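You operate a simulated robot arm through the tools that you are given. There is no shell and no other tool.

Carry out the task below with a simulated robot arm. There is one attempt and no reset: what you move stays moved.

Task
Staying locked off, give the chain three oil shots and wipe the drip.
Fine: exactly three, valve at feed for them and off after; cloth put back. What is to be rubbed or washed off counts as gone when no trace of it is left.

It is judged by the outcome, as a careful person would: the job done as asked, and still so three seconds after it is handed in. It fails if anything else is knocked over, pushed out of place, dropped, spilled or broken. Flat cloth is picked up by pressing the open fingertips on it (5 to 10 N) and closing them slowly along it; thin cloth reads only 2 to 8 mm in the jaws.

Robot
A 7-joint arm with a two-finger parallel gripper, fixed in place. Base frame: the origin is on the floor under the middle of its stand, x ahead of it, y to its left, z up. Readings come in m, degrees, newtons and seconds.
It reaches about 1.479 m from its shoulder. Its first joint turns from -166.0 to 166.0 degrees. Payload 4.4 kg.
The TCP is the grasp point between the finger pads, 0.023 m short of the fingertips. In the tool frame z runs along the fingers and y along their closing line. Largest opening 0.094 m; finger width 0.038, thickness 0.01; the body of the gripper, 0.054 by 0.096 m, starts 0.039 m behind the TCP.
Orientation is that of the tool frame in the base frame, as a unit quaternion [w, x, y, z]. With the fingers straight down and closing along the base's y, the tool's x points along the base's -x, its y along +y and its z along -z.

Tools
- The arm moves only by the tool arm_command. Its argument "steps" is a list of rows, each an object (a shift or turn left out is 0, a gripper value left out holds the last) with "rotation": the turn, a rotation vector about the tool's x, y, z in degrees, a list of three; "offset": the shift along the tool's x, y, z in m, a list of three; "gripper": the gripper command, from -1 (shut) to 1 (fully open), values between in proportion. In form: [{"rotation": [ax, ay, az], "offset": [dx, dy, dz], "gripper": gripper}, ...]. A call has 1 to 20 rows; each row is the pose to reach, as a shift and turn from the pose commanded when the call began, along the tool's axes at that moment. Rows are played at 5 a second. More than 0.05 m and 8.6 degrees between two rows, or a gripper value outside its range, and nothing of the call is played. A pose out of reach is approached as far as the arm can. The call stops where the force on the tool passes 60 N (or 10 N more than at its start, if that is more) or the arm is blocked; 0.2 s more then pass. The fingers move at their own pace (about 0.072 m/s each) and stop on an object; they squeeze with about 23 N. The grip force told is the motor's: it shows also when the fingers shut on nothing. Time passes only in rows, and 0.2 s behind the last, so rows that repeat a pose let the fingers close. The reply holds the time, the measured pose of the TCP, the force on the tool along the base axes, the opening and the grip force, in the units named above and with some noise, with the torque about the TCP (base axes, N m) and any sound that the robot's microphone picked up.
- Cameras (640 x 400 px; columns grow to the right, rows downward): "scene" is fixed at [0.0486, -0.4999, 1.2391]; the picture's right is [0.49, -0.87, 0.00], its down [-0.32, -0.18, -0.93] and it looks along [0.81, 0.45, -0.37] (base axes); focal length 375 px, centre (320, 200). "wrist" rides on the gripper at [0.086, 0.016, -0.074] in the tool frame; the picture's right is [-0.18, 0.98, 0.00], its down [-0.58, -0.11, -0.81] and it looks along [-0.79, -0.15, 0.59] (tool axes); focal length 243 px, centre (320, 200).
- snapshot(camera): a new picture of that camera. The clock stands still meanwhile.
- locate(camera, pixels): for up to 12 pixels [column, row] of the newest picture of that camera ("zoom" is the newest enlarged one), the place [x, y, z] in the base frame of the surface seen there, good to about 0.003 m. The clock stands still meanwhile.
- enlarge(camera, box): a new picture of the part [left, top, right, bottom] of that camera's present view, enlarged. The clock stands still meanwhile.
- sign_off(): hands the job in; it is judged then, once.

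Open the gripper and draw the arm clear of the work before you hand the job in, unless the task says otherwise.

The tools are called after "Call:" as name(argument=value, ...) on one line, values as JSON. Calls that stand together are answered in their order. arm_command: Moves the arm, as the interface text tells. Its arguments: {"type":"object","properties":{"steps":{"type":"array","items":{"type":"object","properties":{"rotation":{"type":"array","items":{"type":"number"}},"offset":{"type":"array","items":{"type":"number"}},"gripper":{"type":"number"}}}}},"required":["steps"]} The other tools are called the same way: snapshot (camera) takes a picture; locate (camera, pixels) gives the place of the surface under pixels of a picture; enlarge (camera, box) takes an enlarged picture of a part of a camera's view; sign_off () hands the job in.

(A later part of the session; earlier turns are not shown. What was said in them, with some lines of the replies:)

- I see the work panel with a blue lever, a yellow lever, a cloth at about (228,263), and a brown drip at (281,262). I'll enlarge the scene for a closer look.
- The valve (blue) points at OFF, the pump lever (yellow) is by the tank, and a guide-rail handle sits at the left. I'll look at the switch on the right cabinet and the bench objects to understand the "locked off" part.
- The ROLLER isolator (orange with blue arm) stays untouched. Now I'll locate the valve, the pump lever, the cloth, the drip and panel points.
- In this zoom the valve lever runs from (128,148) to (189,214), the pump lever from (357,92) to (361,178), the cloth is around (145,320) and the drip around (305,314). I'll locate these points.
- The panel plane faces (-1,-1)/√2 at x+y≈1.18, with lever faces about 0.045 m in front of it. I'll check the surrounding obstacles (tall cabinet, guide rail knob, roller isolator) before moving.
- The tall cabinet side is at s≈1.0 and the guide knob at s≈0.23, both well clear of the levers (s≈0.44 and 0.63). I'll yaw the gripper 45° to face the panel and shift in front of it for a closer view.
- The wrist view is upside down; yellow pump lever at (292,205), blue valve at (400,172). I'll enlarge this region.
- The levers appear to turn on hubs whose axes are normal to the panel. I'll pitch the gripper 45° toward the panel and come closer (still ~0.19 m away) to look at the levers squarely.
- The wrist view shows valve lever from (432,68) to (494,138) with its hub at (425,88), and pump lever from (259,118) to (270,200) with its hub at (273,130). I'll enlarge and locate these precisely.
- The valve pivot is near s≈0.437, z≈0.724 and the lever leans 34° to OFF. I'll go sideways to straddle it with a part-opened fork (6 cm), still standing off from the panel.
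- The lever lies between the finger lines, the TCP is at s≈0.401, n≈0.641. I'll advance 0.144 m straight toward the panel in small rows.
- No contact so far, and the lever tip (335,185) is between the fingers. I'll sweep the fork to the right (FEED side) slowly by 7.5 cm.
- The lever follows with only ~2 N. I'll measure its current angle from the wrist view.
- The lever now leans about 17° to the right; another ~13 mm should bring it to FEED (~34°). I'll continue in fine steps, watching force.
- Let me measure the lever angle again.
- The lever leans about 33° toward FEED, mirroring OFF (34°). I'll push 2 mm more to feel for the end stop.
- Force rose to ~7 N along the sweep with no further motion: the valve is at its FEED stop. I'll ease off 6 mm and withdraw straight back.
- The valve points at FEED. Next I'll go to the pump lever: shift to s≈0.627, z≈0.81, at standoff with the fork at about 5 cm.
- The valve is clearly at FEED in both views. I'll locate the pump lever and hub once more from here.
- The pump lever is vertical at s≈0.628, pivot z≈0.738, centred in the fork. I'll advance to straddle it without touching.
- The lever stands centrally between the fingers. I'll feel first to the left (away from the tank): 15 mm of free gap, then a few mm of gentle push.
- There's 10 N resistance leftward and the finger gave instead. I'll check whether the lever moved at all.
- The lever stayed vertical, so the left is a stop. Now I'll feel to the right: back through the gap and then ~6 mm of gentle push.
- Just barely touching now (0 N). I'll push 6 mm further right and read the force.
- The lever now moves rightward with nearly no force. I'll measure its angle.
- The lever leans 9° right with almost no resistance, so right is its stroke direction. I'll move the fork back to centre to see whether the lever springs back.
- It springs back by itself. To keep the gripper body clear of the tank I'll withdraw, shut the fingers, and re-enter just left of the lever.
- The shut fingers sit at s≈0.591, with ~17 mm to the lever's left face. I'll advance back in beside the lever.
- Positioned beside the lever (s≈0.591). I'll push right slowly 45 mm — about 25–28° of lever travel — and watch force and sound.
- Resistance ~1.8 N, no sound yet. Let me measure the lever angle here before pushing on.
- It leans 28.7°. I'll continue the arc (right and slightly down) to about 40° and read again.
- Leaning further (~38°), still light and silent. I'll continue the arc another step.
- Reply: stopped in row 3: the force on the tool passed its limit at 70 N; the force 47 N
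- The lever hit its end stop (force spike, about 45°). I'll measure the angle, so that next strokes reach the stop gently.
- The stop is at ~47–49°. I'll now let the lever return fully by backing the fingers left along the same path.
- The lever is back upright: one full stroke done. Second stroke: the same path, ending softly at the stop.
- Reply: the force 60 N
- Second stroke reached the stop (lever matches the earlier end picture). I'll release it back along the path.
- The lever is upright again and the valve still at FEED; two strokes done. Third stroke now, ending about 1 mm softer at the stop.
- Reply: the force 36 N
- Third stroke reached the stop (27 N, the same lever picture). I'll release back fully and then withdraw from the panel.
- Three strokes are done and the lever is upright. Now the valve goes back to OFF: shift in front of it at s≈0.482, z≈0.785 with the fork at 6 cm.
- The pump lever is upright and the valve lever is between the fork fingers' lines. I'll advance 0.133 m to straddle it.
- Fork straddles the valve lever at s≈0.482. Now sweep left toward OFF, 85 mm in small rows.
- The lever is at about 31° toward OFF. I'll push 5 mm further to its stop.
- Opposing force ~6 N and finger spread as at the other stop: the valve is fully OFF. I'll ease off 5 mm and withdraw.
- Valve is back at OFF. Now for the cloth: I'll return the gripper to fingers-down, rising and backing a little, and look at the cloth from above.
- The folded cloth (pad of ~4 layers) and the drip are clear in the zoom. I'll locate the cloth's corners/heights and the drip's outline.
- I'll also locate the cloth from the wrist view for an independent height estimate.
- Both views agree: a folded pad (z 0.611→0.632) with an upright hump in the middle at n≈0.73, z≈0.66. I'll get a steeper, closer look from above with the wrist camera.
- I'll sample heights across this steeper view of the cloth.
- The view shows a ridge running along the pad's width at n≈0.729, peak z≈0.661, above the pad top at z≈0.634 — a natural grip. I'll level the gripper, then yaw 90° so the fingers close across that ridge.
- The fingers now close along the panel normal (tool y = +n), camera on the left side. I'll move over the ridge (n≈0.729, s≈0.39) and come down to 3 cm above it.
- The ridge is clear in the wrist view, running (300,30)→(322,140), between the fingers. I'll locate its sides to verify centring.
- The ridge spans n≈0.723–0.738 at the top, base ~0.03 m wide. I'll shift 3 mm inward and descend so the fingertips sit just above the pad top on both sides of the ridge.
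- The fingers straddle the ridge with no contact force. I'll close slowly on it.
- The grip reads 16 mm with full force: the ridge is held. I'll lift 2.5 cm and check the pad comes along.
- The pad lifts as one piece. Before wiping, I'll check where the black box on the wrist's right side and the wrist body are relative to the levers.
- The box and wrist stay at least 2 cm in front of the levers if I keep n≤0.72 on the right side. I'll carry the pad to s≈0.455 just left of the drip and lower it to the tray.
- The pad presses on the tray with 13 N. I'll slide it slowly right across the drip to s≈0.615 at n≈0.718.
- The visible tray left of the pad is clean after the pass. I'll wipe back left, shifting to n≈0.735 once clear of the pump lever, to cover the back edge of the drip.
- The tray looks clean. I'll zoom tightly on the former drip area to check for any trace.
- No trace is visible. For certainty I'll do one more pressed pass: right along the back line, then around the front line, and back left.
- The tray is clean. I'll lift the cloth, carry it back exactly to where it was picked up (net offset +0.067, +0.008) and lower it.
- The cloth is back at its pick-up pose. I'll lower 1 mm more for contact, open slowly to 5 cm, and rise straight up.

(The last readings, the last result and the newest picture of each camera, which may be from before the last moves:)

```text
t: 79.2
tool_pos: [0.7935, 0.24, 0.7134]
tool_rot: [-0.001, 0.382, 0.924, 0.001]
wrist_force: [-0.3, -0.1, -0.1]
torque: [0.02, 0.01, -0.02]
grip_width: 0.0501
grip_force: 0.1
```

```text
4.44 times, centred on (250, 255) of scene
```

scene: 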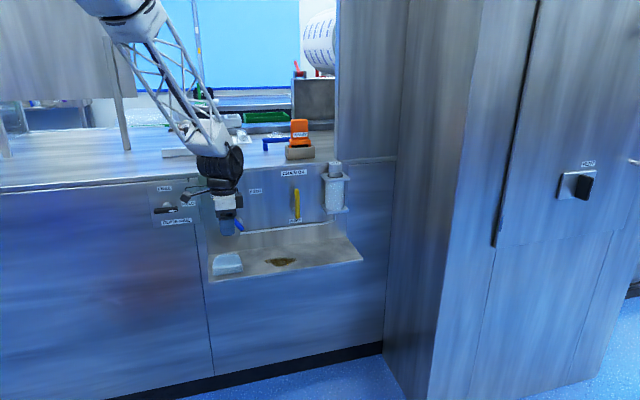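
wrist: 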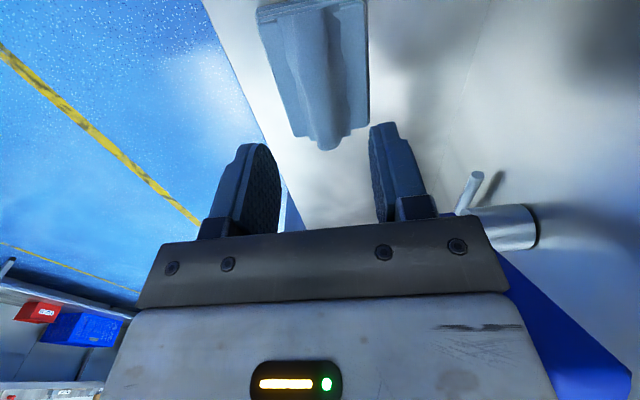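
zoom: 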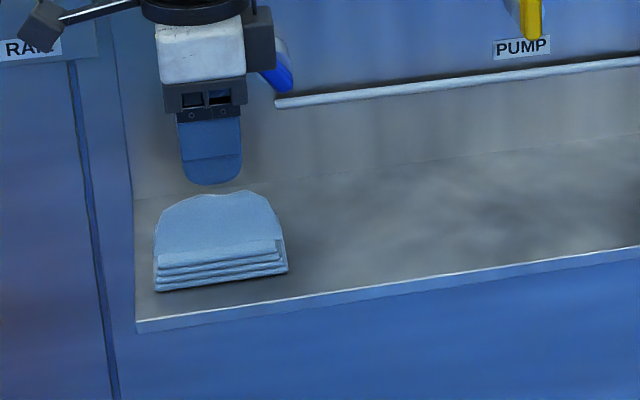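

The cloth is released in its original spot and shape, and the wrist view shows no drip left. I'll draw the arm back and up, opening the gripper.

Call:
arm_command(steps=[{"offset": [0, -0.025, -0.01]}, {"offset": [0, -0.055, -0.03]}, {"offset": [0, -0.09, -0.06], "gripper": 1}, {"offset": [0, -0.125, -0.09]}, {"offset": [0, -0.155, -0.125]}, {"offset": [0, -0.185, -0.16]}, {"offset": [0.03, -0.215, -0.19]}, {"offset": [0.06, -0.235, -0.21]}, {"offset": [0.06, -0.235, -0.21]}])

Call:
snapshot(camera="scene")

Call:
enlarge(camera="scene", box=[190, 160, 380, 290])

Call:
enlarge(camera="scene", box=[240, 230, 340, 290])

```text
refused: row 7 steps farther than a row can; nothing moved
```

```text
taken
```

scene: 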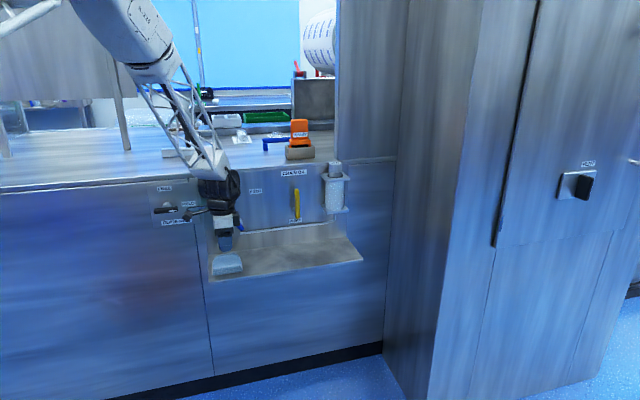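

```text
3.08 times, centred on (285, 225) of scene
```

zoom: 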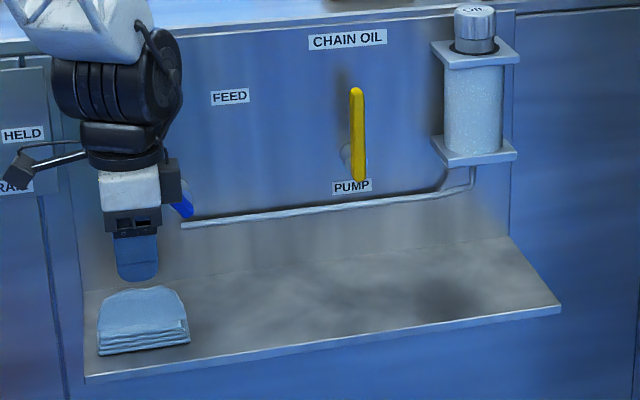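

```text
6.40 times, centred on (290, 260) of scene
```

zoom: 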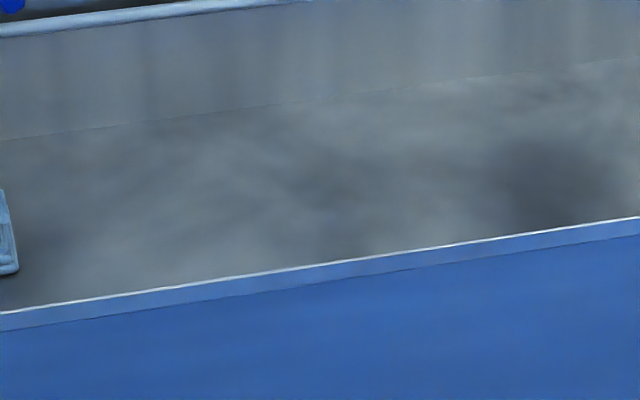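

That call was refused because one row was too long; nothing moved. I'll retreat with smaller rows.

Call:
arm_command(steps=[{"offset": [0, -0.025, -0.01]}, {"offset": [0, -0.055, -0.025]}, {"offset": [0, -0.085, -0.05], "gripper": 1}, {"offset": [0, -0.115, -0.08]}, {"offset": [0, -0.145, -0.11]}, {"offset": [0, -0.175, -0.14]}, {"offset": [0.02, -0.2, -0.17]}, {"offset": [0.04, -0.22, -0.2]}, {"offset": [0.06, -0.24, -0.22]}, {"offset": [0.06, -0.24, -0.22]}])

Call:
snapshot(camera="scene")

Call:
enlarge(camera="scene", box=[140, 160, 380, 310])

Call:
snapshot(camera="wrist")

```text
t: 81.4
tool_pos: [0.5788, 0.113, 0.9331]
tool_rot: [-0.002, 0.382, 0.924, 0.0]
wrist_force: [0.1, -0.2, 0.1]
torque: [0.0, 0.0, 0.01]
grip_width: 0.0942
grip_force: 0.0
```

```text
taken
```

scene: 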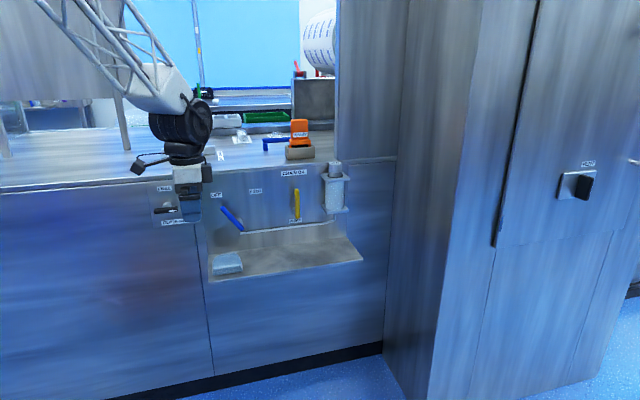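

```text
2.67 times, centred on (260, 235) of scene
```

zoom: 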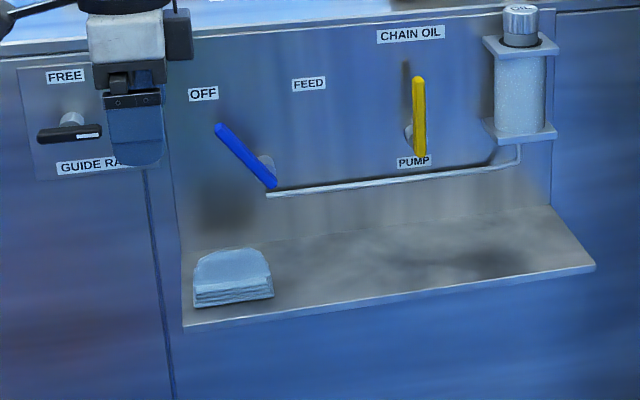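

```text
taken
```

wrist: 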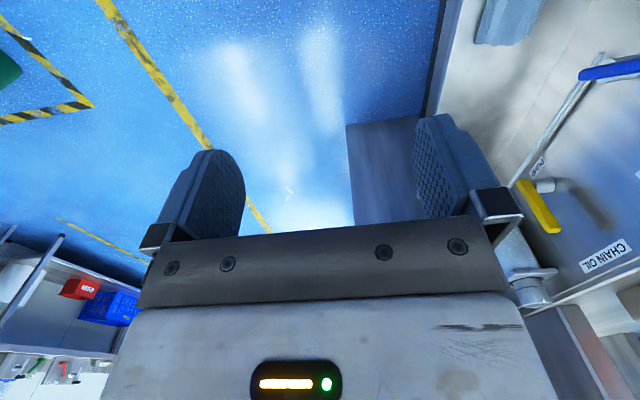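

The valve, pump and cloth look right. To verify "no trace", I'll yaw back and view the tray with the wrist camera from the same angle that showed the drip clearly earlier.

Call:
arm_command(steps=[{"rotation": [0, 0, -8.18], "offset": [-0.01, 0.003, 0.004]}, {"rotation": [0, 0, -16.36], "offset": [-0.02, 0.006, 0.008]}, {"rotation": [0, 0, -24.55], "offset": [-0.03, 0.009, 0.012]}, {"rotation": [0, 0, -32.73], "offset": [-0.04, 0.012, 0.016]}, {"rotation": [0, 0, -40.91], "offset": [-0.05, 0.015, 0.02]}, {"rotation": [0, 0, -49.09], "offset": [-0.06, 0.018, 0.024]}, {"rotation": [0, 0, -57.27], "offset": [-0.07, 0.021, 0.028]}, {"rotation": [0, 0, -65.45], "offset": [-0.08, 0.024, 0.032]}, {"rotation": [0, 0, -73.64], "offset": [-0.09, 0.027, 0.036]}, {"rotation": [0, 0, -81.82], "offset": [-0.1, 0.03, 0.04]}, {"rotation": [0, 0, -90], "offset": [-0.11, 0.033, 0.044]}, {"rotation": [0, 0, -90], "offset": [-0.11, 0.033, 0.044]}])

Call:
snapshot(camera="wrist")

Call:
enlarge(camera="wrist", box=[180, 60, 420, 210])

```text
t: 84.0
tool_pos: [0.685, 0.0592, 0.8894]
tool_rot: [-0.001, -0.384, 0.923, 0.001]
wrist_force: [0.2, -0.1, -0.6]
torque: [0.03, -0.01, 0.0]
grip_width: 0.0939
grip_force: 0.0
```

```text
taken
```

wrist: 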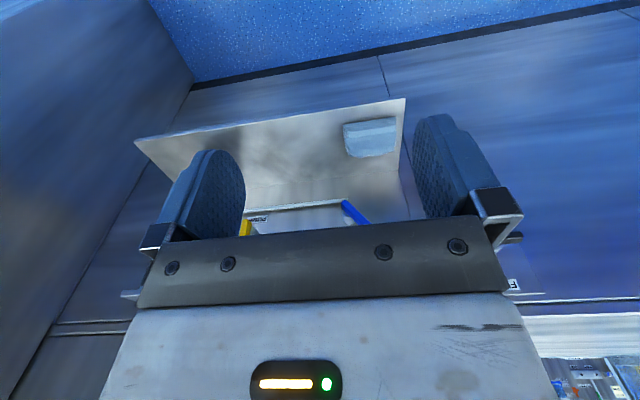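

```text
2.67 times, centred on (300, 135) of wrist
```

zoom: 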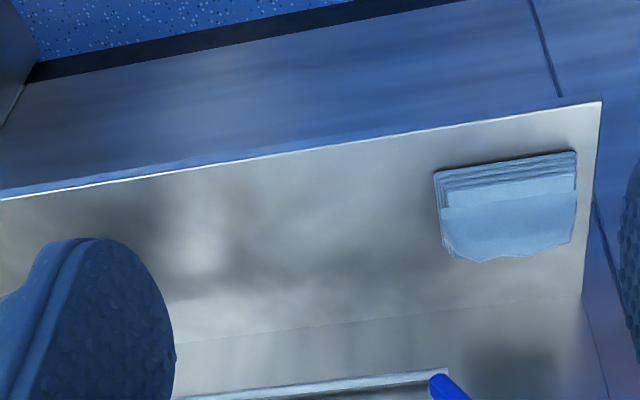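

The tray shows only smooth reflections. I'll shift right and closer to view the old drip spot (s≈0.555) unobstructed once more.

Call:
arm_command(steps=[{"offset": [-0.01, -0.04, 0.01]}, {"offset": [-0.02, -0.08, 0.02]}, {"offset": [-0.03, -0.12, 0.03]}, {"offset": [-0.03, -0.12, 0.03]}])

Call:
snapshot(camera="wrist")

Call:
enlarge(camera="wrist", box=[230, 70, 430, 200])

Call:
enlarge(camera="scene", box=[190, 160, 380, 290])

```text
t: 85.0
tool_pos: [0.7887, -0.0073, 0.8578]
tool_rot: [-0.002, -0.384, 0.923, 0.002]
wrist_force: [0.0, -0.1, 0.2]
torque: [0.02, -0.01, -0.02]
grip_width: 0.0941
grip_force: 0.1
```

```text
taken
```

wrist: 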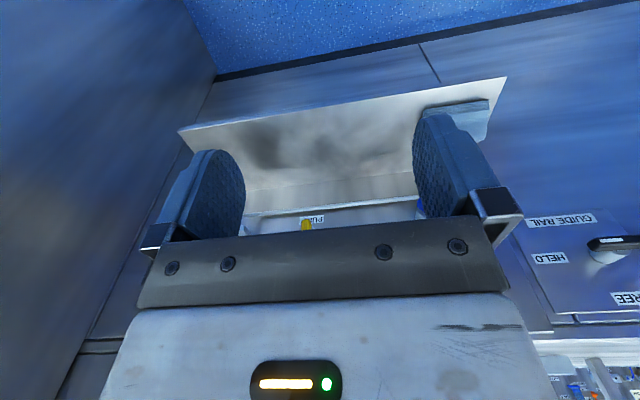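

```text
3.08 times, centred on (330, 135) of wrist
```

zoom: 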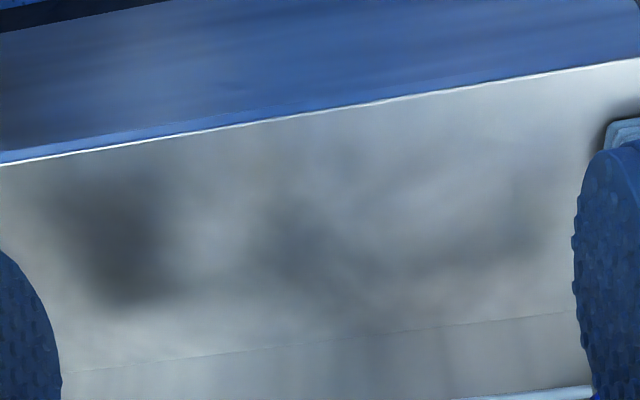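

```text
3.08 times, centred on (285, 225) of scene
```

zoom: 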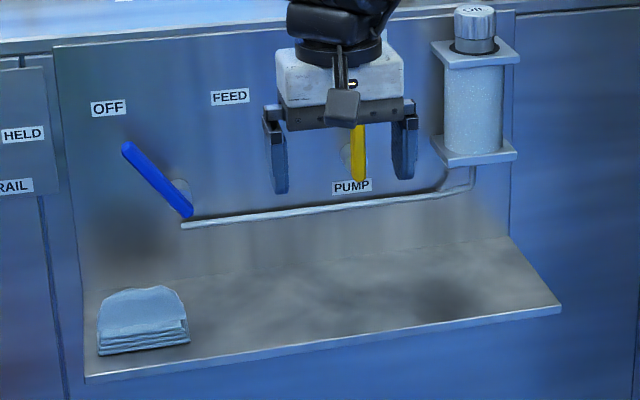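

The tray shows only its original grey mottling, no brown; the valve lever (128,148)–(189,213) and the cloth match their starting pixels. I'll draw the arm well clear before handing in.

Call:
arm_command(steps=[{"offset": [0.02, 0.02, -0.03], "gripper": 1}, {"offset": [0.04, 0.04, -0.055]}, {"offset": [0.06, 0.06, -0.08]}, {"offset": [0.075, 0.08, -0.1]}, {"offset": [0.075, 0.08, -0.1]}])

Call:
snapshot(camera="scene")

Call:
enlarge(camera="scene", box=[140, 90, 380, 290])

```text
t: 86.2
tool_pos: [0.6795, -0.0047, 0.9587]
tool_rot: [0.001, -0.384, 0.923, 0.002]
wrist_force: [-0.2, 0.0, -0.8]
torque: [0.0, 0.02, 0.0]
grip_width: 0.094
grip_force: 0.0
```

```text
taken
```

scene: 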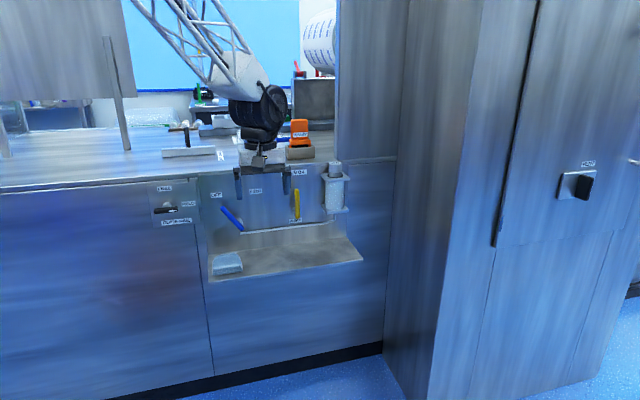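

```text
2.00 times, centred on (260, 190) of scene
```

zoom: 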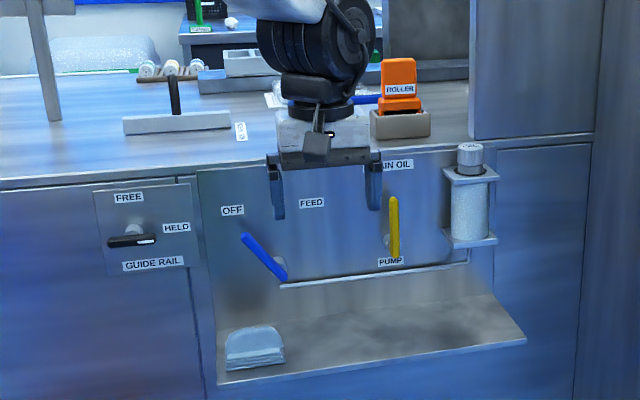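

The valve is at OFF, the pump lever is upright after three strokes, the drip is gone and the cloth is back in place. The roller isolator and guide rail were not touched, and the gripper is open and clear, so I'm handing in.

Call:
sign_off()

```text
The job is handed in.
```

The chain has had three oil shots, the drip is wiped up, and the job is handed in. No result of the judging came back.

- **Oil shots:** I turned the valve to FEED and pushed the pump lever to its stop three times, letting it spring back each time. I then turned the valve back to OFF. The pump made no sound, so the count is by full strokes. While finding which way the lever moves, I also nudged it about 9°, well short of the roughly 45° stroke. I don't count that as a shot.
- **Drip:** I wiped the tray in two rounds. Close-up views show no oil left, only the tray's grey mottling.
- **Cloth:** It is back where it was, in the same folded shape.
- **Lock-off:** I didn't touch the ROLLER isolator or the guide rail handle, which is still at HELD.

The gripper is open and the arm is clear of the work.
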